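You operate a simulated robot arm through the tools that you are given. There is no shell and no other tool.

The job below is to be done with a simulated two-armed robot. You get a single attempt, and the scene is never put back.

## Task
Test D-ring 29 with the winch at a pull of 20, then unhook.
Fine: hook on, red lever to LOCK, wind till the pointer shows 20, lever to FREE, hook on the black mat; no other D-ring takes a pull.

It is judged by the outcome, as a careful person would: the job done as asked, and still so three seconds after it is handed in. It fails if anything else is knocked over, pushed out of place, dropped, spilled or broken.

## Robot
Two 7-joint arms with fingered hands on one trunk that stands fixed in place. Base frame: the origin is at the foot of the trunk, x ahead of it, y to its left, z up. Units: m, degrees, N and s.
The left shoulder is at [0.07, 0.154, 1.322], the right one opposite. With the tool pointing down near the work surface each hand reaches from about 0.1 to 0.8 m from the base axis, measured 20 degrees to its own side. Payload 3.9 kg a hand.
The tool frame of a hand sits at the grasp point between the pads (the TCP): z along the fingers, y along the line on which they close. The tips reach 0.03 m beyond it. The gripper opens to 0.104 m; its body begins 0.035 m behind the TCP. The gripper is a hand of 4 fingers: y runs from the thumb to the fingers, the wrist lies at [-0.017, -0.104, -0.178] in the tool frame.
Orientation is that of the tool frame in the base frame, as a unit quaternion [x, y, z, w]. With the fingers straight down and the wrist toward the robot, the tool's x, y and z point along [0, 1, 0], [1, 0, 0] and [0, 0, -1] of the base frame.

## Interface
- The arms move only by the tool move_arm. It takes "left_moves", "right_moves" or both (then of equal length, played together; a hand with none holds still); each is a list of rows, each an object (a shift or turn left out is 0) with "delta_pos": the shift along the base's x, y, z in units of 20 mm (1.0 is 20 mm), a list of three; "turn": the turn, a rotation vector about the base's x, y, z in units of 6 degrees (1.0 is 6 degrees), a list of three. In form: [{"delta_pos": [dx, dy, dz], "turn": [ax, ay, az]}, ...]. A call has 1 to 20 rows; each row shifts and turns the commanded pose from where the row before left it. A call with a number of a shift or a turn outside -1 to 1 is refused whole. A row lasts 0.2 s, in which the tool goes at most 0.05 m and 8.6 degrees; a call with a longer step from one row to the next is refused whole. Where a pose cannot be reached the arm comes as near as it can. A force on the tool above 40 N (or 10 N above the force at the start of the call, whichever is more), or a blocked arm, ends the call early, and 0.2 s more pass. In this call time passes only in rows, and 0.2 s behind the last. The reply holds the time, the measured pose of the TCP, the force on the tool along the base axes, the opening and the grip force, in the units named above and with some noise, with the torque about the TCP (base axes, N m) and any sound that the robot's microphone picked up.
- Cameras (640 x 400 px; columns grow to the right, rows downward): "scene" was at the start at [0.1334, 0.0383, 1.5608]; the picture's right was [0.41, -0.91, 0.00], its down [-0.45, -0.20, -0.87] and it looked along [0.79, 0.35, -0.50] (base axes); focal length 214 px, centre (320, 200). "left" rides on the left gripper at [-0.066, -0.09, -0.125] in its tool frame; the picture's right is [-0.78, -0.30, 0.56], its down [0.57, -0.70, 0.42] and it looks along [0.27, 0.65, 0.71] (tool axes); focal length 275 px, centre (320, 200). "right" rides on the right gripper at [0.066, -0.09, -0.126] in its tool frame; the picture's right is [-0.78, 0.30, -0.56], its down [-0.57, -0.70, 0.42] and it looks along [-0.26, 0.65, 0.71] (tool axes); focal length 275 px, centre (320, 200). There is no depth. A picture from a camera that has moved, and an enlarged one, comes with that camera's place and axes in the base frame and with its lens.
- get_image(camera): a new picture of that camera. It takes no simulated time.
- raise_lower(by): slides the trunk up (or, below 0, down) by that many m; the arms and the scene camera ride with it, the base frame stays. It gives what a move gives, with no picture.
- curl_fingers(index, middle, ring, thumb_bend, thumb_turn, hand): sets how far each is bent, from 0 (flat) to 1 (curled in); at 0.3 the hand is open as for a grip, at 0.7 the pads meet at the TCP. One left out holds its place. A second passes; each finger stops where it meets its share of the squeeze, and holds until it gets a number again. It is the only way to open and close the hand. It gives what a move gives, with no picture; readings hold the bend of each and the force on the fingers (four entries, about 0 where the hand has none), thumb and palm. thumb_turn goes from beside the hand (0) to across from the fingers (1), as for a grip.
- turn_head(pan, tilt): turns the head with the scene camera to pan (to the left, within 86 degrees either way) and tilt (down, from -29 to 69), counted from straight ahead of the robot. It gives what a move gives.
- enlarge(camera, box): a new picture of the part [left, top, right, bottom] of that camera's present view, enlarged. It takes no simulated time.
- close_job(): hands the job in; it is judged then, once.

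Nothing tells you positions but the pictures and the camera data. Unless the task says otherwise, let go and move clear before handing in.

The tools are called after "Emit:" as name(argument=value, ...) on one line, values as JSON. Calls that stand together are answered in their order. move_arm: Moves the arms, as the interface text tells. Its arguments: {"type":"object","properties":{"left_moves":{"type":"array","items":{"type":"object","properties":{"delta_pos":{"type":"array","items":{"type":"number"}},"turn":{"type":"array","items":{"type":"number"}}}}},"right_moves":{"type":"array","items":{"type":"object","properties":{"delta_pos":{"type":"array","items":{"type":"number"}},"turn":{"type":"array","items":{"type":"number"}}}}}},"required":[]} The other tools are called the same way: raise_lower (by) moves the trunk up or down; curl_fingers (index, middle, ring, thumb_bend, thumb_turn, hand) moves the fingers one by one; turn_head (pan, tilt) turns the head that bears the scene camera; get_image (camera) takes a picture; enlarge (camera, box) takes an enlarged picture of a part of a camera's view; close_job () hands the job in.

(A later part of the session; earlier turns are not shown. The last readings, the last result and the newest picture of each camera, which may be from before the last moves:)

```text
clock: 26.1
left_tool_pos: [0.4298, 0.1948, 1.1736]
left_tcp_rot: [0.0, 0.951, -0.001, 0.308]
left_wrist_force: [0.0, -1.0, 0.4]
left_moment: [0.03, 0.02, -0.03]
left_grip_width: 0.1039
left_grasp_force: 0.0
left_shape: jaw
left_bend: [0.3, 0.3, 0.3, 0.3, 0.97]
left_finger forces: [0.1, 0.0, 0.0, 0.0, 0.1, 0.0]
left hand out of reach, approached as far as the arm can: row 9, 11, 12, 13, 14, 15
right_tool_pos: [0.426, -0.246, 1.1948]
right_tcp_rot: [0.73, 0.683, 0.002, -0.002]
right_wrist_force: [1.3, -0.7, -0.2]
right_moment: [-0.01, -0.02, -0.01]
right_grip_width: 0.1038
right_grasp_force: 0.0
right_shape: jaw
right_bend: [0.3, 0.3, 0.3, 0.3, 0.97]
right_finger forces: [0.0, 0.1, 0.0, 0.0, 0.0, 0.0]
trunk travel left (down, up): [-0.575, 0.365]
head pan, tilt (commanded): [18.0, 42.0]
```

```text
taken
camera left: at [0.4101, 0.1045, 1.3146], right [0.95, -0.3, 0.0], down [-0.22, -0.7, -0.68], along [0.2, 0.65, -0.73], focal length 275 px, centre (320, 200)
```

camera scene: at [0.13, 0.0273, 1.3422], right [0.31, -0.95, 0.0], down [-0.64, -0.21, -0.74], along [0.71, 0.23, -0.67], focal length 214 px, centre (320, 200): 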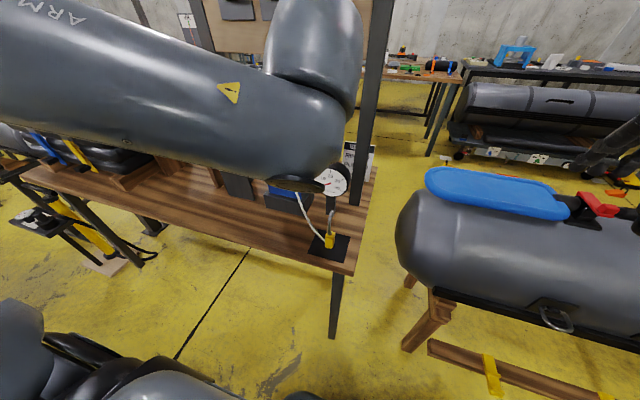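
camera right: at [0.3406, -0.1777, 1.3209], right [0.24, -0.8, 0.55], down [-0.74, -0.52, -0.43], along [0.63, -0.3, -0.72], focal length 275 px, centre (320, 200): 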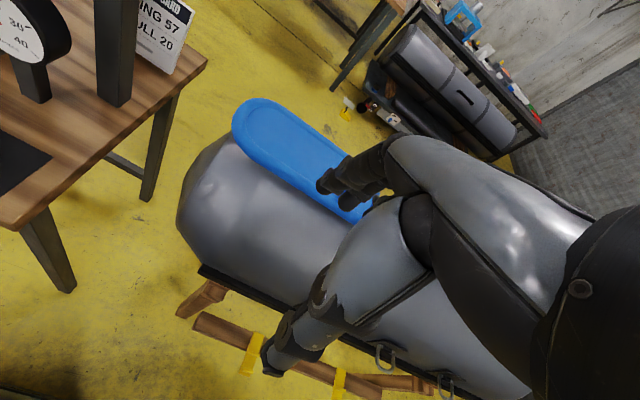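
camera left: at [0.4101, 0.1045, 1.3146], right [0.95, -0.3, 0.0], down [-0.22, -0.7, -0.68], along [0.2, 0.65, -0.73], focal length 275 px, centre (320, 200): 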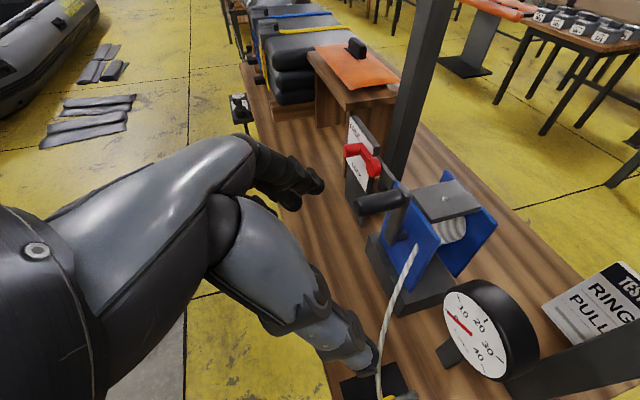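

The contorted elbow shows the trunk is too low for this hand pose; with higher shoulders the forearm can hang down to the mat. I'll raise the trunk again and unwind the left arm to its easy pose, then retry.

Emit:
raise_lower(by=0.2)

Emit:
move_arm(left_moves=[{"turn": [0, 1, 0]}, {"turn": [0, 1, 0]}, {"turn": [0, 1, 0]}, {"turn": [0, 1, 0]}, {"turn": [0, 1, 0]}, {"turn": [0, 1, 0]}, {"delta_pos": [-0.2, 1, 0], "turn": [0, 0, -1]}, {"delta_pos": [-0.2, 1, 0], "turn": [0, 0, -1]}, {"delta_pos": [-0.2, 1, 0], "turn": [0, 0, -1]}, {"delta_pos": [-0.2, 1, 0], "turn": [0, 0, -1]}, {"delta_pos": [-0.2, 1, 0], "turn": [0, 0, -1]}, {"delta_pos": [-0.2, 1, 0], "turn": [0, 0, -1]}, {"delta_pos": [-0.2, 1, 0], "turn": [0, 0, -1]}, {"delta_pos": [-0.2, 1, 0], "turn": [0, 0, -1]}, {"turn": [0, 0, -1]}, {"turn": [0, 0, -1]}, {"turn": [0, 0, -1]}, {"turn": [0, 0, -1]}, {"turn": [0, 0, -1]}, {"turn": [0, 0, -1]}])

Emit:
get_image(camera="scene")

```text
clock: 28.3
left_tool_pos: [0.4301, 0.1936, 1.3739]
left_tcp_rot: [0.002, 0.952, -0.001, 0.307]
left_wrist_force: [-0.1, 0.4, 0.4]
left_moment: [-0.01, -0.03, -0.02]
left_grip_width: 0.1037
left_grasp_force: 0.0
left_shape: jaw
left_bend: [0.3, 0.3, 0.3, 0.3, 0.97]
left_finger forces: [0.1, 0.0, 0.1, 0.0, 0.1, 0.1]
right_tool_pos: [0.4266, -0.2481, 1.3949]
right_tcp_rot: [0.731, 0.683, 0.003, -0.003]
right_wrist_force: [-0.1, -0.4, 0.3]
right_moment: [0.02, -0.01, 0.0]
right_grip_width: 0.104
right_grasp_force: 0.1
right_shape: jaw
right_bend: [0.3, 0.3, 0.3, 0.3, 0.97]
right_finger forces: [0.0, 0.0, 0.0, 0.1, 0.1, 0.0]
trunk travel left (down, up): [-0.775, 0.165]
head pan, tilt (commanded): [18.0, 42.0]
```

```text
clock: 32.5
left_tool_pos: [0.3925, 0.3671, 1.3678]
left_tcp_rot: [0.67, 0.742, -0.001, -0.001]
left_wrist_force: [0.5, 0.3, -0.5]
left_moment: [0.0, 0.02, 0.01]
left_grip_width: 0.1037
left_grasp_force: 0.0
left_shape: jaw
left_bend: [0.3, 0.3, 0.3, 0.3, 0.97]
left_finger forces: [0.0, 0.0, 0.0, 0.1, 0.1, 0.0]
left hand out of reach, approached as far as the arm can: row 6
right_tool_pos: [0.4264, -0.2465, 1.395]
right_tcp_rot: [0.73, 0.683, 0.003, -0.003]
right_wrist_force: [-0.2, 0.0, 0.8]
right_moment: [-0.01, -0.03, -0.04]
right_grip_width: 0.1037
right_grasp_force: 0.1
right_shape: jaw
right_bend: [0.3, 0.3, 0.3, 0.3, 0.97]
right_finger forces: [0.0, 0.1, 0.0, 0.0, 0.0, 0.1]
trunk travel left (down, up): [-0.775, 0.165]
head pan, tilt (commanded): [18.0, 42.0]
```

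```text
taken
camera scene: at [0.1304, 0.0276, 1.5422], right [0.31, -0.95, 0.0], down [-0.64, -0.21, -0.74], along [0.71, 0.23, -0.67], focal length 214 px, centre (320, 200)
```

scene: 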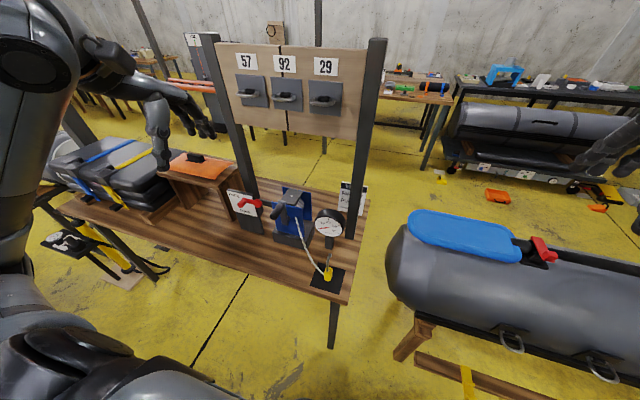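

The left arm is back in its easy pose with the elbow out. I'll go down in front of the mat first, then yaw, and check reach.

Emit:
move_arm(left_moves=[{"delta_pos": [0.05, -0.7, -0.9]}, {"delta_pos": [0.05, -0.7, -0.9]}, {"delta_pos": [0.05, -0.7, -0.9]}, {"delta_pos": [0.05, -0.7, -0.9]}, {"delta_pos": [0.05, -0.7, -0.9]}, {"delta_pos": [0.05, -0.7, -0.9]}, {"delta_pos": [0.05, -0.7, -0.9]}, {"delta_pos": [0.05, -0.7, -0.9]}, {"delta_pos": [0.05, -0.7, -0.9]}, {"delta_pos": [0.05, -0.7, -0.9]}, {"delta_pos": [0.05, -0.7, -0.9]}, {"delta_pos": [0.05, -0.7, -0.9]}, {"delta_pos": [0.05, -0.7, -0.9]}])

Emit:
move_arm(left_moves=[{"turn": [0, 0, 1]}, {"turn": [0, 0, 1]}, {"turn": [0, 0, 1]}, {"turn": [0, 0, 1]}, {"turn": [0, 0, 1]}, {"turn": [0, 0, 1]}, {"turn": [0, 0, 1]}, {"turn": [0, 0, 1]}, {"turn": [0, 0, 1]}, {"turn": [0, 0, 1]}, {"turn": [0, 0, 1]}, {"turn": [0, 0, 1]}, {"turn": [0, 0, 1]}, {"turn": [0, 0, 1]}])

Emit:
get_image(camera="scene")

Emit:
get_image(camera="left")

```text
clock: 35.3
left_tool_pos: [0.3936, 0.3376, 1.3319]
left_tcp_rot: [0.67, 0.742, 0.001, -0.002]
left_wrist_force: [0.0, 0.3, 0.1]
left_moment: [-0.01, 0.05, -0.01]
left_grip_width: 0.1039
left_grasp_force: 0.1
left_shape: jaw
left_bend: [0.3, 0.3, 0.3, 0.3, 0.97]
left_finger forces: [0.1, 0.1, 0.0, 0.0, 0.0, 0.1]
left hand out of reach, approached as far as the arm can: row 3, 4, 5, 6, 7, 8, 9, 10, 11, 12, 13
right_tool_pos: [0.4251, -0.2477, 1.3946]
right_tcp_rot: [0.731, 0.682, 0.003, -0.002]
right_wrist_force: [-0.3, 0.2, 0.2]
right_moment: [0.01, 0.05, 0.03]
right_grip_width: 0.1037
right_grasp_force: 0.1
right_shape: jaw
right_bend: [0.3, 0.3, 0.3, 0.3, 0.97]
right_finger forces: [0.0, 0.0, 0.0, 0.0, 0.1, 0.1]
trunk travel left (down, up): [-0.775, 0.165]
head pan, tilt (commanded): [18.0, 42.0]
```

```text
clock: 38.3
left_tool_pos: [0.3953, 0.3376, 1.3314]
left_tcp_rot: [0.001, 1.0, -0.001, -0.002]
left_wrist_force: [0.7, 0.2, -0.2]
left_moment: [-0.01, -0.01, -0.02]
left_grip_width: 0.1037
left_grasp_force: 0.1
left_shape: jaw
left_bend: [0.3, 0.3, 0.3, 0.3, 0.97]
left_finger forces: [0.0, 0.0, 0.1, 0.0, 0.0, 0.1]
right_tool_pos: [0.4266, -0.2478, 1.3948]
right_tcp_rot: [0.731, 0.682, 0.003, -0.003]
right_wrist_force: [0.0, 1.0, 0.0]
right_moment: [0.02, 0.02, -0.02]
right_grip_width: 0.1039
right_grasp_force: 0.0
right_shape: jaw
right_bend: [0.3, 0.3, 0.3, 0.3, 0.97]
right_finger forces: [0.0, 0.0, 0.2, 0.0, 0.1, 0.0]
trunk travel left (down, up): [-0.775, 0.165]
head pan, tilt (commanded): [18.0, 42.0]
```

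```text
taken
camera scene: at [0.1305, 0.0261, 1.5421], right [0.31, -0.95, 0.0], down [-0.64, -0.21, -0.74], along [0.71, 0.23, -0.67], focal length 214 px, centre (320, 200)
```

scene: 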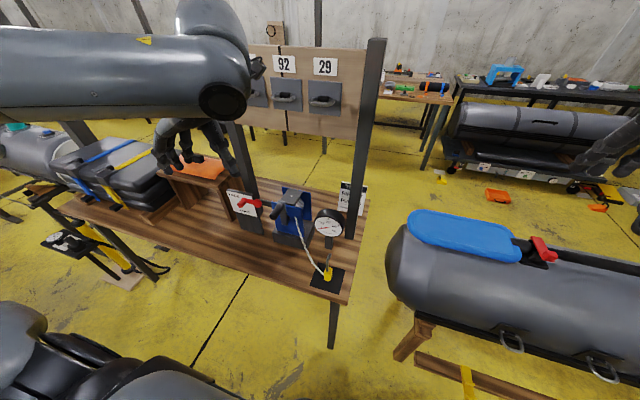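

```text
taken
camera left: at [0.4605, 0.2468, 1.4585], right [0.77, -0.3, -0.56], down [-0.57, -0.7, -0.42], along [-0.27, 0.65, -0.71], focal length 275 px, centre (320, 200)
```

left: 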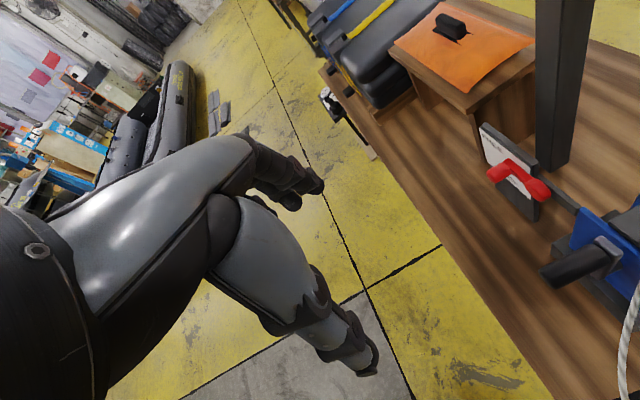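

The left arm has folded into an awkward elbow position. I'll unwind it, swing out to the left and forward, and then try going down from there.

Emit:
move_arm(left_moves=[{"turn": [0, 0, -1], "delta_pos": [0, 0.4, 0.5]}, {"turn": [0, 0, -1], "delta_pos": [0, 0.4, 0.5]}, {"turn": [0, 0, -1], "delta_pos": [0, 0.4, 0.5]}, {"turn": [0, 0, -1], "delta_pos": [0, 0.4, 0.5]}, {"turn": [0, 0, -1], "delta_pos": [0, 0.4, 0.5]}, {"turn": [0, 0, -1], "delta_pos": [0, 0.4, 0.5]}, {"turn": [0, 0, -1], "delta_pos": [0, 0.4, 0.5]}, {"turn": [0, 0, -1], "delta_pos": [0, 0.4, 0.5]}, {"turn": [0, 0, -1], "delta_pos": [0, 0.4, 0.5]}, {"turn": [0, 0, -1], "delta_pos": [0, 0.4, 0.5]}, {"turn": [0, 0, -1]}, {"turn": [0, 0, -1]}, {"turn": [0, 0, -1]}, {"turn": [0, 0, -1]}, {"turn": [0, 0, -1]}])

Emit:
get_image(camera="scene")

```text
clock: 41.5
left_tool_pos: [0.3942, 0.4189, 1.4305]
left_tcp_rot: [0.708, 0.706, 0.0, 0.0]
left_wrist_force: [-0.7, 0.4, 0.1]
left_moment: [0.0, 0.03, -0.06]
left_grip_width: 0.104
left_grasp_force: 0.0
left_shape: jaw
left_bend: [0.3, 0.3, 0.3, 0.3, 0.97]
left_finger forces: [0.0, 0.0, 0.0, 0.1, 0.0, 0.0]
right_tool_pos: [0.4262, -0.2465, 1.3946]
right_tcp_rot: [0.731, 0.683, 0.002, -0.002]
right_wrist_force: [0.1, -0.3, 0.2]
right_moment: [-0.02, 0.01, 0.0]
right_grip_width: 0.1039
right_grasp_force: 0.1
right_shape: jaw
right_bend: [0.3, 0.3, 0.3, 0.3, 0.97]
right_finger forces: [0.0, 0.1, 0.0, 0.0, 0.0, 0.1]
trunk travel left (down, up): [-0.775, 0.165]
head pan, tilt (commanded): [18.0, 42.0]
```

```text
taken
camera scene: at [0.1304, 0.0275, 1.5421], right [0.31, -0.95, 0.0], down [-0.64, -0.21, -0.74], along [0.71, 0.23, -0.67], focal length 214 px, centre (320, 200)
```

scene: 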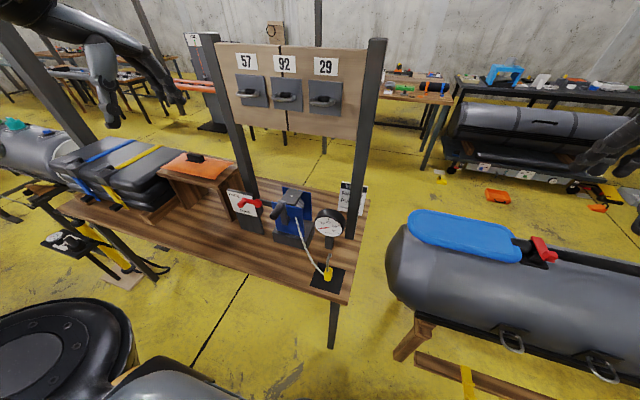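

The left arm is back in its natural posture. I'll test descending straight down in front of the bench, clear of the lever and crank.

Emit:
move_arm(left_moves=[{"delta_pos": [0, 0, -1]}, {"delta_pos": [0, 0, -1]}, {"delta_pos": [0, 0, -1]}, {"delta_pos": [0, 0, -1]}, {"delta_pos": [0, 0, -1]}, {"delta_pos": [0, 0, -1]}, {"delta_pos": [0, 0, -1]}, {"delta_pos": [0, 0, -1]}, {"delta_pos": [0, 0, -1]}, {"delta_pos": [0, 0, -1]}, {"delta_pos": [0, 0, -1]}, {"delta_pos": [0, 0, -1]}, {"delta_pos": [0, 0, -1]}, {"delta_pos": [0, 0, -1]}, {"delta_pos": [0, 0, -1]}, {"delta_pos": [0, 0, -1]}, {"delta_pos": [0, 0, -1]}, {"delta_pos": [0, 0, -1]}])

Emit:
get_image(camera="scene")

```text
clock: 45.3
left_tool_pos: [0.4017, 0.4228, 1.0727]
left_tcp_rot: [0.708, 0.706, 0.0, -0.001]
left_wrist_force: [0.3, 0.0, -0.5]
left_moment: [-0.01, 0.01, 0.0]
left_grip_width: 0.1041
left_grasp_force: 0.0
left_shape: jaw
left_bend: [0.3, 0.3, 0.3, 0.3, 0.97]
left_finger forces: [0.0, 0.1, 0.0, 0.0, 0.1, 0.0]
left hand out of reach, approached as far as the arm can: row 10, 11
right_tool_pos: [0.4255, -0.2466, 1.3949]
right_tcp_rot: [0.731, 0.683, 0.002, -0.002]
right_wrist_force: [0.1, 0.6, 0.2]
right_moment: [-0.02, 0.01, 0.01]
right_grip_width: 0.1037
right_grasp_force: 0.0
right_shape: jaw
right_bend: [0.3, 0.3, 0.3, 0.3, 0.97]
right_finger forces: [0.1, 0.0, 0.0, 0.0, 0.0, 0.0]
trunk travel left (down, up): [-0.775, 0.165]
head pan, tilt (commanded): [18.0, 42.0]
```

```text
taken
camera scene: at [0.1305, 0.0279, 1.5422], right [0.31, -0.95, 0.0], down [-0.64, -0.21, -0.74], along [0.71, 0.23, -0.67], focal length 214 px, centre (320, 200)
```

scene: 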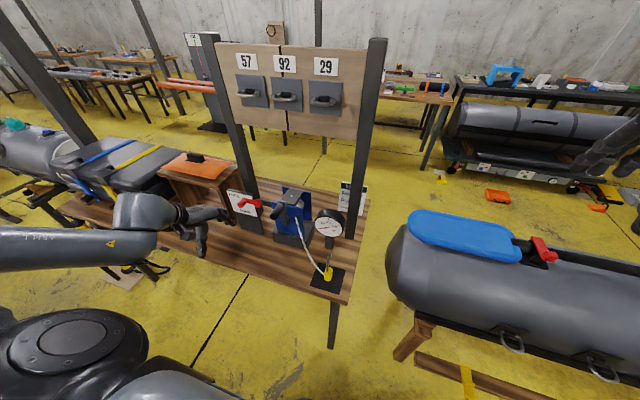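

Now the elbow is low and the hand is at bench height. I'll slide right in front of the winch (staying at x≈0.40, clear of the crank), then yaw toward the grasp orientation.

Emit:
move_arm(left_moves=[{"delta_pos": [0, -1, 0]}, {"delta_pos": [0, -1, 0]}, {"delta_pos": [0, -1, 0]}, {"delta_pos": [0, -1, 0]}, {"delta_pos": [0, -1, 0]}, {"delta_pos": [0, -1, 0]}, {"delta_pos": [0, -1, 0]}, {"delta_pos": [0, -1, 0]}, {"delta_pos": [0, -1, 0]}, {"delta_pos": [0, -1, 0]}, {"delta_pos": [0, -1, 0]}, {"delta_pos": [0, -1, 0]}, {"delta_pos": [0, -1, 0]}, {"delta_pos": [0, -1, 0]}])

Emit:
move_arm(left_moves=[{"turn": [0, 0, 1], "delta_pos": [0.2, 0, 0]}, {"turn": [0, 0, 1], "delta_pos": [0.2, 0, 0]}, {"turn": [0, 0, 1], "delta_pos": [0.2, 0, 0]}, {"turn": [0, 0, 1], "delta_pos": [0.2, 0, 0]}, {"turn": [0, 0, 1], "delta_pos": [0.2, 0, 0]}, {"turn": [0, 0, 1]}, {"turn": [0, 0, 1]}, {"turn": [0, 0, 1]}, {"turn": [0, 0, 1]}, {"turn": [0, 0, 1]}, {"turn": [0, 0, 1]}, {"turn": [0, 0, 1]}, {"turn": [0, 0, 1]}, {"turn": [0, 0, 1]}, {"turn": [0, 0, 1]}])

Emit:
get_image(camera="scene")

Emit:
get_image(camera="left")

```text
clock: 48.3
left_tool_pos: [0.4231, 0.1506, 1.0587]
left_tcp_rot: [0.707, 0.707, 0.001, -0.003]
left_wrist_force: [-0.7, 0.6, -0.1]
left_moment: [0.02, 0.0, -0.01]
left_grip_width: 0.1038
left_grasp_force: 0.1
left_shape: jaw
left_bend: [0.3, 0.3, 0.3, 0.3, 0.97]
left_finger forces: [0.0, 0.0, 0.0, 0.0, 0.0, 0.1]
left hand out of reach, approached as far as the arm can: row 8, 9, 10, 11, 12
right_tool_pos: [0.4266, -0.2518, 1.3938]
right_tcp_rot: [0.731, 0.683, 0.004, -0.003]
right_wrist_force: [-0.2, -0.9, 0.7]
right_moment: [0.03, 0.0, 0.06]
right_grip_width: 0.1041
right_grasp_force: 0.2
right_shape: jaw
right_bend: [0.3, 0.3, 0.3, 0.3, 0.97]
right_finger forces: [0.1, 0.1, 0.0, 0.0, 0.1, 0.0]
trunk travel left (down, up): [-0.775, 0.165]
head pan, tilt (commanded): [18.0, 42.0]
```

```text
clock: 51.5
left_tool_pos: [0.4098, 0.2272, 1.1139]
left_tcp_rot: [0.0, 1.0, -0.002, -0.001]
left_wrist_force: [0.3, 0.0, 0.0]
left_moment: [-0.01, 0.0, -0.04]
left_grip_width: 0.1039
left_grasp_force: 0.1
left_shape: jaw
left_bend: [0.3, 0.3, 0.3, 0.3, 0.97]
left_finger forces: [0.0, 0.1, 0.0, 0.1, 0.0, 0.1]
left hand out of reach, approached as far as the arm can: row 4, 5, 6, 7, 8, 9, 10, 11, 12, 13, 14, 15
right_tool_pos: [0.426, -0.2466, 1.3944]
right_tcp_rot: [0.731, 0.683, 0.002, -0.003]
right_wrist_force: [0.2, 0.5, -0.3]
right_moment: [-0.02, 0.0, 0.0]
right_grip_width: 0.1039
right_grasp_force: 0.0
right_shape: jaw
right_bend: [0.3, 0.3, 0.3, 0.3, 0.97]
right_finger forces: [0.0, 0.0, 0.1, 0.0, 0.1, 0.0]
trunk travel left (down, up): [-0.775, 0.165]
head pan, tilt (commanded): [18.0, 42.0]
```

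```text
taken
camera scene: at [0.1304, 0.0269, 1.5421], right [0.31, -0.95, 0.0], down [-0.64, -0.21, -0.74], along [0.71, 0.23, -0.67], focal length 214 px, centre (320, 200)
```

scene: 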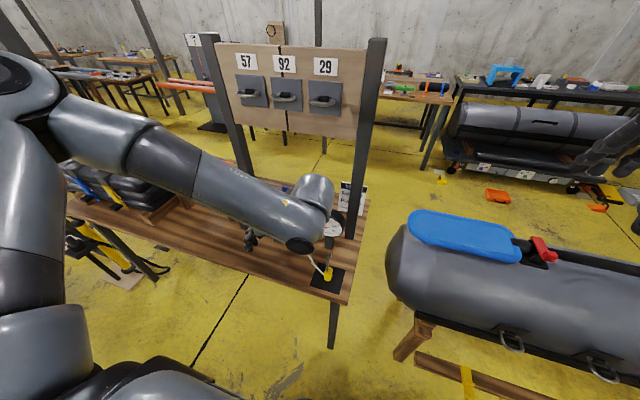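

```text
taken
camera left: at [0.4756, 0.1386, 1.2391], right [0.77, -0.3, -0.56], down [-0.57, -0.7, -0.42], along [-0.27, 0.64, -0.72], focal length 275 px, centre (320, 200)
```

left: 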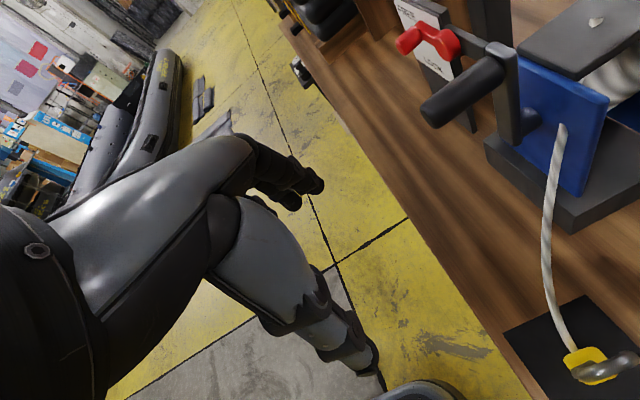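

The hand can reach this orientation family more easily if it also points forward rather than straight down. I'll unwind the yaw, tilt the fingers to point to the right-down first, then yaw to forward-right and check that the arm follows.

Emit:
move_arm(left_moves=[{"turn": [0, 0, -1]}, {"turn": [0, 0, -1]}, {"turn": [0, 0, -1]}, {"turn": [0, 0, -1]}, {"turn": [0, 0, -1]}, {"turn": [0, 0, -1]}, {"turn": [0, 0, -1]}, {"turn": [0, 0, -1]}, {"turn": [0, 0, -1]}, {"turn": [0, 0, -1]}, {"turn": [0, 0, -1]}, {"turn": [0, 0, -1]}, {"turn": [0, 0, -1]}, {"turn": [0, 0, -1]}, {"turn": [0, 0, -1]}])

Emit:
move_arm(left_moves=[{"turn": [-1, 0, 0]}, {"turn": [-1, 0, 0]}, {"turn": [-1, 0, 0]}, {"turn": [-1, 0, 0]}, {"turn": [-1, 0, 0]}, {"turn": [-1, 0, 0]}, {"turn": [-1, 0, 0]}, {"turn": [-1, 0, 0]}, {"turn": [-1, 0, 0]}])

Emit:
get_image(camera="scene")

```text
clock: 54.7
left_tool_pos: [0.4497, 0.2266, 1.1183]
left_tcp_rot: [0.708, 0.706, 0.0, -0.001]
left_wrist_force: [-0.2, 0.0, 0.0]
left_moment: [0.0, 0.0, 0.02]
left_grip_width: 0.104
left_grasp_force: 0.1
left_shape: jaw
left_bend: [0.3, 0.3, 0.3, 0.3, 0.97]
left_finger forces: [0.0, 0.1, 0.1, 0.0, 0.1, 0.1]
left hand out of reach, approached as far as the arm can: row 5, 6, 7, 8, 9, 10, 11
right_tool_pos: [0.4254, -0.2471, 1.395]
right_tcp_rot: [0.731, 0.682, 0.003, -0.003]
right_wrist_force: [0.4, -0.6, -0.8]
right_moment: [-0.02, -0.07, -0.01]
right_grip_width: 0.1039
right_grasp_force: 0.0
right_shape: jaw
right_bend: [0.3, 0.3, 0.3, 0.3, 0.97]
right_finger forces: [0.0, 0.0, 0.0, 0.0, 0.0, 0.0]
trunk travel left (down, up): [-0.775, 0.165]
head pan, tilt (commanded): [18.0, 42.0]
```

```text
clock: 56.7
left_tool_pos: [0.4487, 0.2272, 1.1163]
left_tcp_rot: [0.632, 0.629, -0.321, 0.321]
left_wrist_force: [0.0, -0.3, -0.6]
left_moment: [0.0, -0.03, 0.0]
left_grip_width: 0.1038
left_grasp_force: 0.1
left_shape: jaw
left_bend: [0.3, 0.3, 0.3, 0.3, 0.97]
left_finger forces: [0.1, 0.0, 0.0, 0.0, 0.0, 0.1]
right_tool_pos: [0.4253, -0.2468, 1.3957]
right_tcp_rot: [0.731, 0.682, 0.004, -0.002]
right_wrist_force: [0.7, -0.4, 0.0]
right_moment: [-0.01, 0.02, -0.02]
right_grip_width: 0.1037
right_grasp_force: 0.1
right_shape: jaw
right_bend: [0.3, 0.3, 0.3, 0.3, 0.97]
right_finger forces: [0.1, 0.1, 0.0, 0.0, 0.0, 0.1]
trunk travel left (down, up): [-0.775, 0.165]
head pan, tilt (commanded): [18.0, 42.0]
```

```text
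taken
camera scene: at [0.1298, 0.0285, 1.5422], right [0.31, -0.95, 0.0], down [-0.64, -0.21, -0.74], along [0.71, 0.23, -0.67], focal length 214 px, centre (320, 200)
```

scene: 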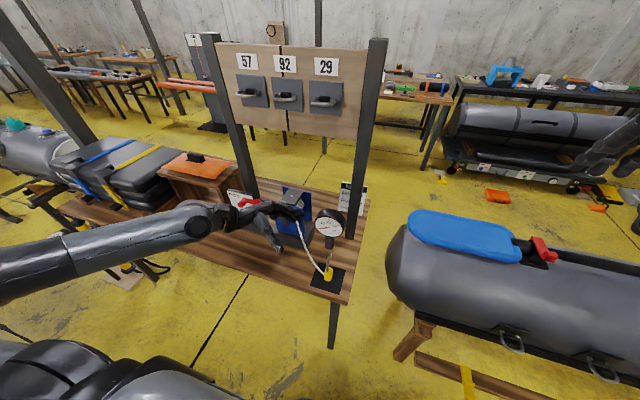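

The arm now has a natural posture with the hand pointing right and slightly down. I'll shift away from the crank and yaw 60° toward forward.

Emit:
move_arm(left_moves=[{"delta_pos": [-0.5, -0.8, 0.3]}, {"delta_pos": [-0.5, -0.8, 0.3]}, {"delta_pos": [0, -0.5, 0], "turn": [0, 0, 1]}, {"delta_pos": [0, -0.5, 0], "turn": [0, 0, 1]}, {"turn": [0, 0, 1]}, {"turn": [0, 0, 1]}, {"turn": [0, 0, 1]}, {"turn": [0, 0, 1]}, {"turn": [0, 0, 1]}, {"turn": [0, 0, 1]}, {"turn": [0, 0, 1]}, {"turn": [0, 0, 1]}])

Emit:
get_image(camera="scene")

Emit:
get_image(camera="left")

```text
clock: 59.3
left_tool_pos: [0.472, 0.2337, 1.1185]
left_tcp_rot: [0.32, 0.832, -0.164, 0.422]
left_wrist_force: [0.6, -0.8, 0.3]
left_moment: [0.0, 0.01, -0.01]
left_grip_width: 0.1037
left_grasp_force: 0.0
left_shape: jaw
left_bend: [0.3, 0.3, 0.3, 0.3, 0.97]
left_finger forces: [0.1, 0.0, 0.0, 0.0, 0.1, 0.0]
left hand out of reach, approached as far as the arm can: row 3, 8, 9, 10, 11, 12
right_tool_pos: [0.4277, -0.2463, 1.3951]
right_tcp_rot: [0.731, 0.683, 0.002, -0.003]
right_wrist_force: [-0.2, 0.0, 0.0]
right_moment: [-0.04, 0.01, -0.03]
right_grip_width: 0.1038
right_grasp_force: 0.0
right_shape: jaw
right_bend: [0.3, 0.3, 0.3, 0.3, 0.97]
right_finger forces: [0.0, 0.0, 0.1, 0.0, 0.1, 0.0]
trunk travel left (down, up): [-0.775, 0.165]
head pan, tilt (commanded): [18.0, 42.0]
```

```text
taken
camera scene: at [0.1323, 0.0278, 1.542], right [0.31, -0.95, 0.0], down [-0.64, -0.21, -0.74], along [0.71, 0.23, -0.67], focal length 214 px, centre (320, 200)
```

scene: 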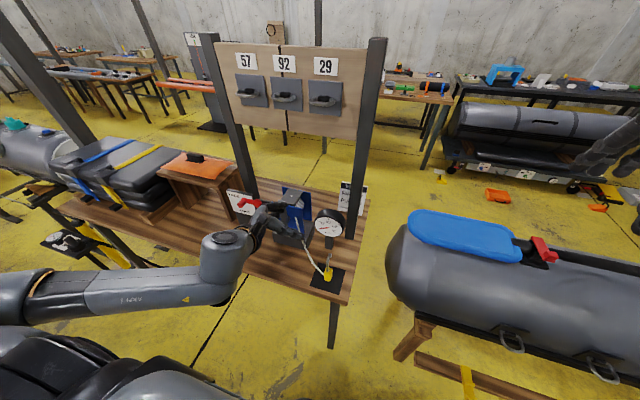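

```text
taken
camera left: at [0.3648, 0.2087, 1.2471], right [0.47, -0.83, 0.3], down [-0.47, -0.52, -0.71], along [0.75, 0.2, -0.64], focal length 275 px, centre (320, 200)
```

left: 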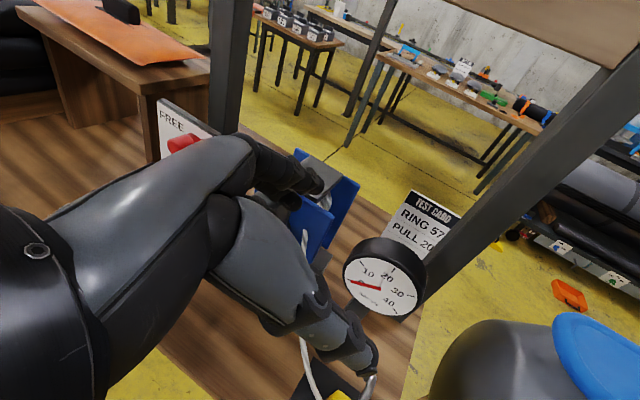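

The hand is reaching its limit here and is close to the crank, so I'll rise clear first. I also want to check whether the forward-pointing pose is reachable at ring height.

Emit:
move_arm(left_moves=[{"delta_pos": [-0.3, -0.3, 1]}, {"delta_pos": [-0.3, -0.3, 1]}, {"delta_pos": [0, 0, 1]}, {"delta_pos": [0, 0, 1]}, {"delta_pos": [0, 0, 1]}, {"delta_pos": [0, 0, 1]}, {"delta_pos": [0, 0, 1]}, {"delta_pos": [0, 0, 1]}, {"delta_pos": [0, 0, 1]}, {"delta_pos": [0.5, 0, 0], "turn": [0, 0, 0.5]}, {"delta_pos": [0.5, 0, 0], "turn": [0, 0, 0.5]}, {"delta_pos": [0.5, 0, 0], "turn": [0, 0, 0.5]}, {"delta_pos": [0.5, 0, 0], "turn": [0, 0, 0.5]}, {"delta_pos": [0.5, 0, 0], "turn": [0, 0, 0.5]}, {"delta_pos": [0.5, 0, 0], "turn": [0, 0, 0.5]}])

Emit:
get_image(camera="scene")

Emit:
get_image(camera="left")

```text
clock: 62.5
left_tool_pos: [0.5442, 0.2815, 1.2396]
left_tcp_rot: [0.188, 0.873, -0.095, 0.441]
left_wrist_force: [0.0, 0.8, 1.0]
left_moment: [0.02, -0.02, 0.04]
left_grip_width: 0.104
left_grasp_force: 0.0
left_shape: jaw
left_bend: [0.3, 0.3, 0.3, 0.3, 0.97]
left_finger forces: [0.0, 0.1, 0.0, 0.0, 0.1, 0.0]
left hand out of reach, approached as far as the arm can: row 1, 2, 3, 4, 5, 6, 7, 8, 9, 12, 13, 14, 15
right_tool_pos: [0.4254, -0.2497, 1.3948]
right_tcp_rot: [0.73, 0.683, 0.003, -0.003]
right_wrist_force: [-0.3, -0.3, -0.6]
right_moment: [-0.01, -0.02, -0.02]
right_grip_width: 0.1039
right_grasp_force: 0.0
right_shape: jaw
right_bend: [0.3, 0.3, 0.3, 0.3, 0.97]
right_finger forces: [0.1, 0.0, 0.0, 0.0, 0.1, 0.1]
trunk travel left (down, up): [-0.775, 0.165]
head pan, tilt (commanded): [18.0, 42.0]
```

```text
taken
camera scene: at [0.1306, 0.0267, 1.5421], right [0.31, -0.95, 0.0], down [-0.64, -0.21, -0.74], along [0.71, 0.23, -0.67], focal length 214 px, centre (320, 200)
```

scene: 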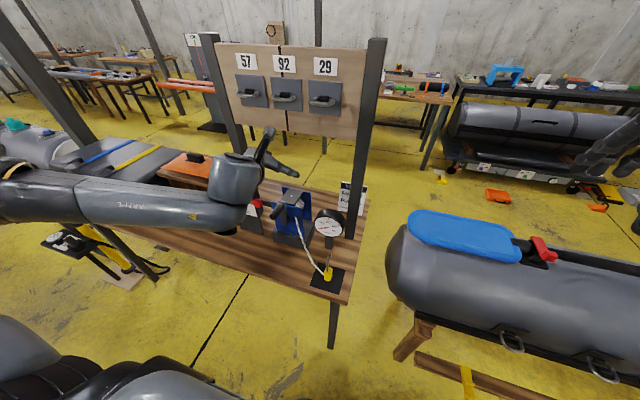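

```text
taken
camera left: at [0.4503, 0.2245, 1.3685], right [0.71, -0.64, 0.29], down [-0.29, -0.64, -0.71], along [0.65, 0.42, -0.64], focal length 275 px, centre (320, 200)
```

left: 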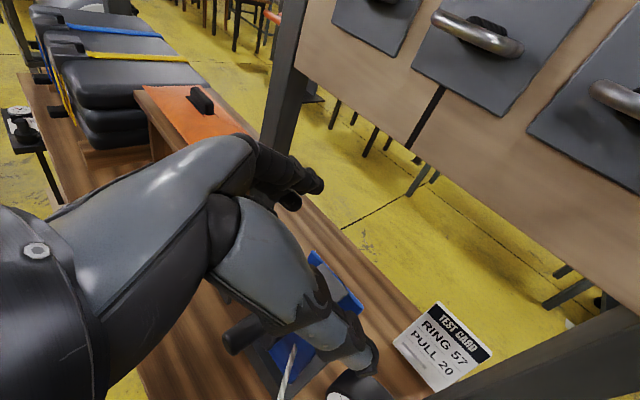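

I now understand the arm's two postures: with the elbow raised, the forward-pointing pose works when the hand is above shoulder height. So the trunk should go low for the pick and rise for the ring. I'll unwind the left arm back to the raised-elbow posture.

Emit:
move_arm(left_moves=[{"delta_pos": [-1, 0.5, 0.5], "turn": [0, 0, -1]}, {"delta_pos": [-1, 0.5, 0.5], "turn": [0, 0, -1]}, {"delta_pos": [-1, 0.5, 0.5], "turn": [0, 0, -1]}, {"delta_pos": [-1, 0.5, 0.5], "turn": [0, 0, -1]}, {"delta_pos": [-1, 0.5, 0.5], "turn": [0, 0, -1]}, {"delta_pos": [-1, 0.5, 0.5], "turn": [0, 0, -1]}, {"delta_pos": [-1, 0.5, 0.5], "turn": [0, 0, -1]}, {"delta_pos": [0, 0.5, 0.5], "turn": [0, 0, -1]}, {"delta_pos": [0, 0.5, 0.5], "turn": [0, 0, -1]}, {"delta_pos": [0, 0.5, 0.5], "turn": [0, 0, -1]}, {"delta_pos": [0, 0, 0.5], "turn": [0, 0, -1]}])

Emit:
move_arm(left_moves=[{"turn": [1, 0, 0]}, {"turn": [1, 0, 0]}, {"turn": [1, 0, 0]}, {"turn": [1, 0, 0]}, {"turn": [1, 0, 0]}, {"turn": [1, 0, 0]}, {"turn": [1, 0, 0]}, {"turn": [1, 0, 0]}, {"turn": [1, 0, 0]}, {"delta_pos": [0, 0, 1]}, {"delta_pos": [0, 0, 1]}, {"delta_pos": [0, 0, 1]}, {"delta_pos": [0, 0, 1]}, {"delta_pos": [0, 0, 1]}, {"delta_pos": [0, 0, 1]}, {"delta_pos": [0, 0, 1]}])

Emit:
get_image(camera="scene")

```text
clock: 64.9
left_tool_pos: [0.4413, 0.3828, 1.3406]
left_tcp_rot: [0.611, 0.649, -0.311, 0.33]
left_wrist_force: [-0.2, 0.2, -0.4]
left_moment: [0.05, 0.0, -0.03]
left_grip_width: 0.104
left_grasp_force: 0.0
left_shape: jaw
left_bend: [0.3, 0.3, 0.3, 0.3, 0.97]
left_finger forces: [0.0, 0.0, 0.1, 0.1, 0.0, 0.0]
left hand out of reach, approached as far as the arm can: row 2, 3, 4, 5
right_tool_pos: [0.4283, -0.2467, 1.3948]
right_tcp_rot: [0.731, 0.683, 0.003, -0.003]
right_wrist_force: [0.1, -0.5, -0.2]
right_moment: [-0.02, 0.02, -0.02]
right_grip_width: 0.1038
right_grasp_force: 0.0
right_shape: jaw
right_bend: [0.3, 0.3, 0.3, 0.3, 0.97]
right_finger forces: [0.0, 0.1, 0.1, 0.0, 0.1, 0.1]
trunk travel left (down, up): [-0.775, 0.165]
head pan, tilt (commanded): [18.0, 42.0]
```

```text
clock: 68.3
left_tool_pos: [0.4383, 0.3823, 1.4798]
left_tcp_rot: [0.693, 0.72, 0.018, 0.018]
left_wrist_force: [0.3, 1.3, -0.3]
left_moment: [0.0, -0.01, 0.03]
left_grip_width: 0.1042
left_grasp_force: 0.0
left_shape: jaw
left_bend: [0.3, 0.3, 0.3, 0.3, 0.97]
left_finger forces: [0.0, 0.0, 0.1, 0.1, 0.0, 0.1]
right_tool_pos: [0.4255, -0.2479, 1.3952]
right_tcp_rot: [0.731, 0.682, 0.003, -0.002]
right_wrist_force: [0.1, 0.2, -0.6]
right_moment: [-0.01, 0.02, -0.03]
right_grip_width: 0.1039
right_grasp_force: 0.0
right_shape: jaw
right_bend: [0.3, 0.3, 0.3, 0.3, 0.97]
right_finger forces: [0.0, 0.0, 0.0, 0.1, 0.0, 0.0]
trunk travel left (down, up): [-0.775, 0.165]
head pan, tilt (commanded): [18.0, 42.0]
```

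```text
taken
camera scene: at [0.1298, 0.0264, 1.5422], right [0.31, -0.95, 0.0], down [-0.64, -0.21, -0.74], along [0.71, 0.23, -0.67], focal length 214 px, centre (320, 200)
```

scene: 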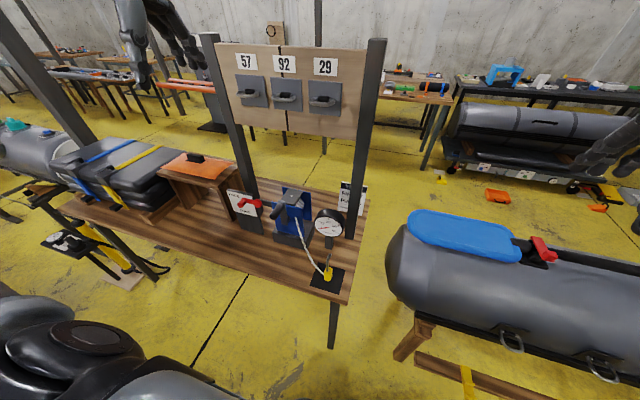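

The left arm is back up high with a raised elbow. I'll yaw at this height, then tilt forward, and move to x≈0.5, y≈0.12 to test the pose in free space high above the mat.

Emit:
move_arm(left_moves=[{"delta_pos": [-0.1, -0.5, 0.3], "turn": [0, 0, 1]}, {"delta_pos": [-0.1, -0.5, 0.3], "turn": [0, 0, 1]}, {"delta_pos": [-0.1, -0.5, 0.3], "turn": [0, 0, 1]}, {"delta_pos": [-0.1, -0.5, 0.3], "turn": [0, 0, 1]}, {"delta_pos": [-0.1, -0.5, 0.3], "turn": [0, 0, 1]}, {"delta_pos": [-0.1, -0.5, 0.3], "turn": [0, 0, 1]}, {"delta_pos": [0, -0.5, 0.3], "turn": [0, 0, 1]}, {"delta_pos": [0, -0.5, 0.3], "turn": [0, 0, 1]}, {"delta_pos": [0, -0.5, 0.3], "turn": [0, 0, 1]}, {"delta_pos": [0, -0.5, 0.3], "turn": [0, 0, 1]}, {"turn": [0, 0, 1]}, {"turn": [0, 0, 1]}, {"turn": [0, 0, 1]}, {"turn": [0, 0, 1]}, {"turn": [0, 0, 1]}])

Emit:
move_arm(left_moves=[{"turn": [0, -1, 0]}, {"turn": [0, -1, 0]}, {"turn": [0, -1, 0]}, {"turn": [0, -1, 0]}, {"turn": [0, -1, 0]}, {"turn": [0, -1, 0]}, {"turn": [0, -1, 0]}, {"turn": [0, -1, 0]}, {"turn": [0, -1, 0]}, {"turn": [0, -1, 0]}])

Emit:
get_image(camera="scene")

```text
clock: 71.5
left_tool_pos: [0.4195, 0.3351, 1.474]
left_tcp_rot: [-0.018, 1.0, 0.026, 0.001]
left_wrist_force: [0.1, 0.1, -0.3]
left_moment: [0.0, 0.01, -0.01]
left_grip_width: 0.104
left_grasp_force: 0.0
left_shape: jaw
left_bend: [0.3, 0.3, 0.3, 0.3, 0.97]
left_finger forces: [0.1, 0.0, 0.1, 0.0, 0.0, 0.0]
left hand out of reach, approached as far as the arm can: row 12, 13, 14, 15
right_tool_pos: [0.4263, -0.2459, 1.3955]
right_tcp_rot: [0.731, 0.683, 0.003, -0.002]
right_wrist_force: [0.5, 0.3, 0.1]
right_moment: [0.0, 0.06, -0.01]
right_grip_width: 0.1041
right_grasp_force: 0.0
right_shape: jaw
right_bend: [0.3, 0.3, 0.3, 0.3, 0.97]
right_finger forces: [0.0, 0.0, 0.0, 0.0, 0.1, 0.0]
trunk travel left (down, up): [-0.775, 0.165]
head pan, tilt (commanded): [18.0, 42.0]
```

```text
clock: 73.7
left_tool_pos: [0.4173, 0.3344, 1.4754]
left_tcp_rot: [-0.032, 0.877, 0.016, 0.479]
left_wrist_force: [0.1, -0.5, -0.4]
left_moment: [0.03, 0.02, 0.02]
left_grip_width: 0.1037
left_grasp_force: 0.1
left_shape: jaw
left_bend: [0.3, 0.3, 0.3, 0.3, 0.97]
left_finger forces: [0.0, 0.0, 0.0, 0.0, 0.0, 0.0]
left hand out of reach, approached as far as the arm can: row 10
right_tool_pos: [0.423, -0.2478, 1.3948]
right_tcp_rot: [0.731, 0.683, 0.004, -0.002]
right_wrist_force: [-0.7, 0.1, -1.1]
right_moment: [0.02, -0.03, 0.02]
right_grip_width: 0.104
right_grasp_force: 0.1
right_shape: jaw
right_bend: [0.3, 0.3, 0.3, 0.3, 0.97]
right_finger forces: [0.1, 0.0, 0.0, 0.0, 0.0, 0.1]
trunk travel left (down, up): [-0.775, 0.165]
head pan, tilt (commanded): [18.0, 42.0]
```

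```text
taken
camera scene: at [0.1273, 0.0261, 1.5424], right [0.31, -0.95, 0.0], down [-0.63, -0.21, -0.74], along [0.71, 0.23, -0.67], focal length 214 px, centre (320, 200)
```

scene: 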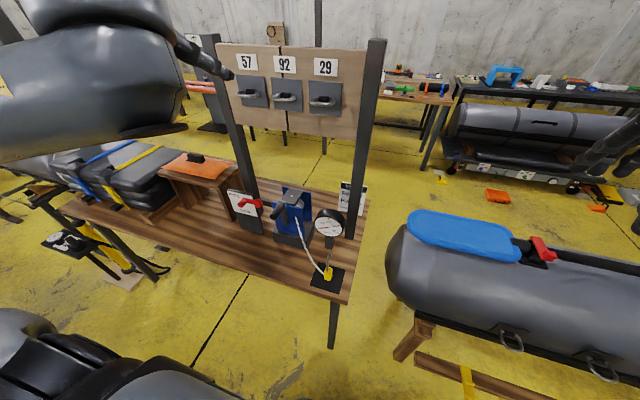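

The forward-pointing pose is held here. Now I'll move right and forward at this height to see whether x≈0.5, y≈0.12 is attainable.

Emit:
move_arm(left_moves=[{"delta_pos": [0.5, -0.8, 0]}, {"delta_pos": [0.5, -0.8, 0]}, {"delta_pos": [0.5, -0.8, 0]}, {"delta_pos": [0.5, -0.8, 0]}, {"delta_pos": [0.5, -0.8, 0]}, {"delta_pos": [0.5, -0.8, 0]}, {"delta_pos": [0.5, -0.8, 0]}, {"delta_pos": [0.5, -0.8, 0]}, {"delta_pos": [0, -0.8, 0]}, {"delta_pos": [0, -0.8, 0]}, {"delta_pos": [0, -0.8, 0]}, {"delta_pos": [0, -0.8, 0]}, {"delta_pos": [0, -0.8, 0]}])

Emit:
get_image(camera="scene")

Emit:
get_image(camera="left")

```text
clock: 76.5
left_tool_pos: [0.5183, 0.1813, 1.501]
left_tcp_rot: [-0.03, 0.88, 0.013, 0.475]
left_wrist_force: [0.0, 0.5, -0.5]
left_moment: [0.01, -0.03, 0.02]
left_grip_width: 0.104
left_grasp_force: 0.1
left_shape: jaw
left_bend: [0.3, 0.3, 0.3, 0.3, 0.97]
left_finger forces: [0.1, 0.0, 0.0, 0.0, 0.0, 0.0]
left hand out of reach, approached as far as the arm can: row 7, 8, 9, 10, 11, 12, 13
right_tool_pos: [0.4262, -0.2467, 1.3935]
right_tcp_rot: [0.731, 0.682, 0.003, -0.002]
right_wrist_force: [-0.9, 0.3, 0.5]
right_moment: [0.01, 0.01, -0.01]
right_grip_width: 0.1042
right_grasp_force: 0.0
right_shape: jaw
right_bend: [0.3, 0.3, 0.3, 0.3, 0.97]
right_finger forces: [0.1, 0.0, 0.0, 0.0, 0.1, 0.0]
trunk travel left (down, up): [-0.775, 0.165]
head pan, tilt (commanded): [18.0, 42.0]
```

```text
taken
camera scene: at [0.1304, 0.0276, 1.5421], right [0.31, -0.95, 0.0], down [-0.64, -0.21, -0.74], along [0.71, 0.23, -0.67], focal length 214 px, centre (320, 200)
```

scene: 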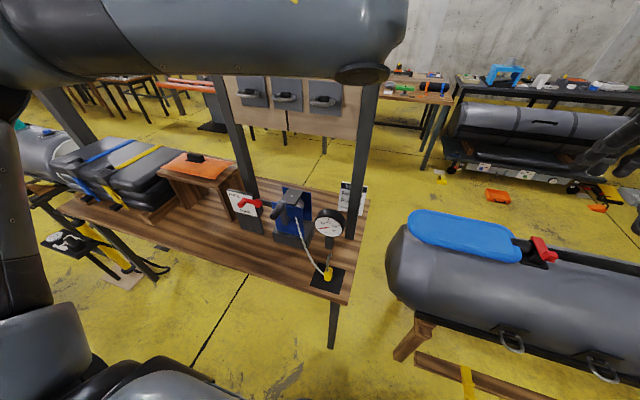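

```text
taken
camera left: at [0.4546, 0.0875, 1.6255], right [0.91, -0.24, 0.34], down [0.09, -0.7, -0.71], along [0.41, 0.68, -0.61], focal length 275 px, centre (320, 200)
```

left: 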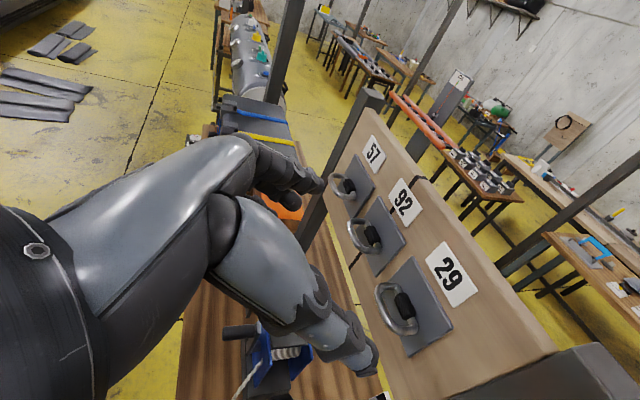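

The pose is good down to about y≈0.18, which already covers ring 29. For the mat (y≈0.118) I'll yaw about 24° inward and continue right.

Emit:
move_arm(left_moves=[{"turn": [0, 0, -1]}, {"turn": [0, 0, -1]}, {"turn": [0, 0, -1]}, {"turn": [0, 0, -1]}, {"delta_pos": [0, -0.8, 0]}, {"delta_pos": [0, -0.8, 0]}, {"delta_pos": [0, -0.8, 0]}, {"delta_pos": [0, -0.8, 0]}])

Emit:
get_image(camera="scene")

```text
clock: 78.3
left_tool_pos: [0.518, 0.1158, 1.5027]
left_tcp_rot: [0.152, 0.866, -0.084, 0.468]
left_wrist_force: [-1.1, -1.0, -0.7]
left_moment: [0.01, 0.0, -0.01]
left_grip_width: 0.104
left_grasp_force: 0.0
left_shape: jaw
left_bend: [0.3, 0.3, 0.3, 0.3, 0.97]
left_finger forces: [0.0, 0.0, 0.0, 0.1, 0.1, 0.1]
right_tool_pos: [0.4262, -0.2495, 1.3944]
right_tcp_rot: [0.731, 0.683, 0.003, -0.004]
right_wrist_force: [-0.2, -0.7, -0.2]
right_moment: [0.02, 0.03, 0.01]
right_grip_width: 0.104
right_grasp_force: 0.2
right_shape: jaw
right_bend: [0.3, 0.3, 0.3, 0.3, 0.97]
right_finger forces: [0.0, 0.0, 0.1, 0.0, 0.1, 0.0]
trunk travel left (down, up): [-0.775, 0.165]
head pan, tilt (commanded): [18.0, 42.0]
```

```text
taken
camera scene: at [0.1299, 0.0256, 1.5422], right [0.31, -0.95, 0.0], down [-0.64, -0.21, -0.74], along [0.71, 0.23, -0.67], focal length 214 px, centre (320, 200)
```

scene: 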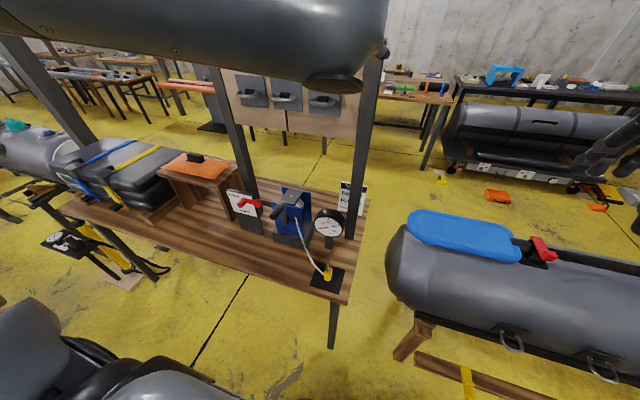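

The left arm reaches [0.52, 0.116] with this pose about 0.18 m above shoulder level, so the pick needs the trunk about 0.64 m lower. I'll first draw the left hand back from over the bench and lift the right hand so it stays clear.

Emit:
move_arm(left_moves=[{"delta_pos": [-0.6, 0, 0]}, {"delta_pos": [-0.6, 0, 0]}, {"delta_pos": [-0.6, 0, 0]}, {"delta_pos": [-0.6, 0, 0]}, {"delta_pos": [-0.6, 0, 0]}, {"delta_pos": [-0.6, 0, 0]}, {"delta_pos": [-0.6, 0, 0]}, {"delta_pos": [-0.6, 0, 0]}], right_moves=[{"delta_pos": [-0.6, -0.5, 1]}, {"delta_pos": [-0.6, -0.5, 1]}, {"delta_pos": [-0.6, -0.5, 1]}, {"delta_pos": [-0.6, -0.5, 1]}, {"delta_pos": [-0.6, -0.5, 1]}, {"delta_pos": [-0.6, -0.5, 1]}, {"delta_pos": [-0.6, -0.5, 1]}, {"delta_pos": [-0.6, -0.5, 1]}])

Emit:
get_image(camera="scene")

Emit:
get_image(camera="left")

Emit:
get_image(camera="right")

```text
clock: 80.1
left_tool_pos: [0.4194, 0.1169, 1.5012]
left_tcp_rot: [0.151, 0.866, -0.084, 0.469]
left_wrist_force: [-0.2, -0.2, 0.1]
left_moment: [0.0, 0.0, 0.01]
left_grip_width: 0.1035
left_grasp_force: 0.2
left_shape: jaw
left_bend: [0.3, 0.3, 0.3, 0.3, 0.97]
left_finger forces: [0.1, 0.0, 0.1, 0.0, 0.0, 0.1]
right_tool_pos: [0.3284, -0.3285, 1.556]
right_tcp_rot: [0.73, 0.683, 0.003, -0.002]
right_wrist_force: [0.7, -1.5, -0.5]
right_moment: [0.02, -0.03, 0.0]
right_grip_width: 0.1039
right_grasp_force: 0.0
right_shape: jaw
right_bend: [0.3, 0.3, 0.3, 0.3, 0.97]
right_finger forces: [0.1, 0.0, 0.0, 0.0, 0.0, 0.0]
trunk travel left (down, up): [-0.775, 0.165]
head pan, tilt (commanded): [18.0, 42.0]
```

```text
taken
camera scene: at [0.1291, 0.0267, 1.5423], right [0.31, -0.95, 0.0], down [-0.64, -0.21, -0.74], along [0.71, 0.23, -0.67], focal length 214 px, centre (320, 200)
```

scene: 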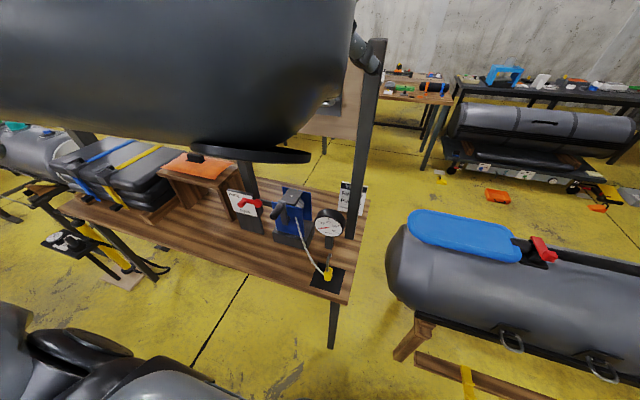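

```text
taken
camera left: at [0.3242, 0.0565, 1.6266], right [0.74, -0.58, 0.35], down [-0.2, -0.68, -0.71], along [0.65, 0.45, -0.61], focal length 275 px, centre (320, 200)
```

left: 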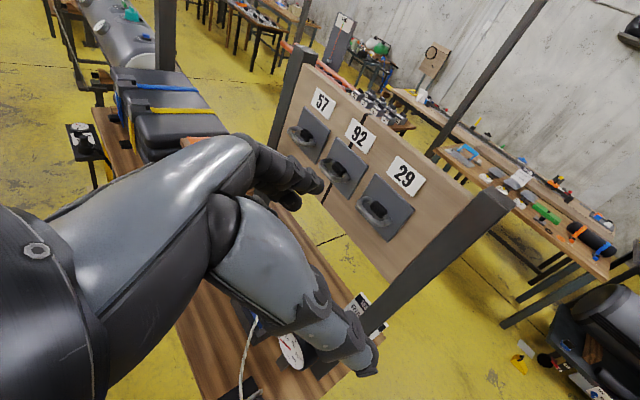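

```text
taken
camera right: at [0.2438, -0.2579, 1.6812], right [0.24, -0.8, 0.55], down [-0.74, -0.52, -0.43], along [0.63, -0.3, -0.71], focal length 275 px, centre (320, 200)
```

right: 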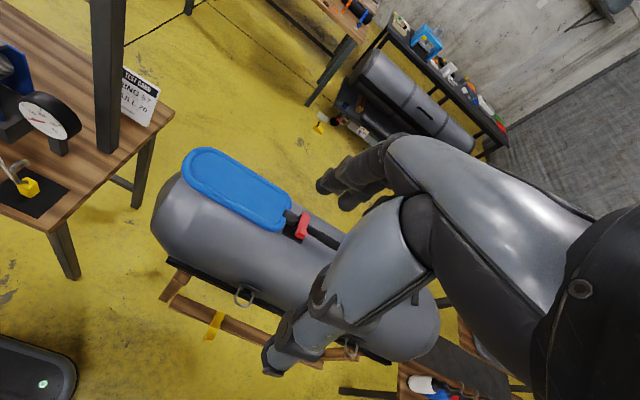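

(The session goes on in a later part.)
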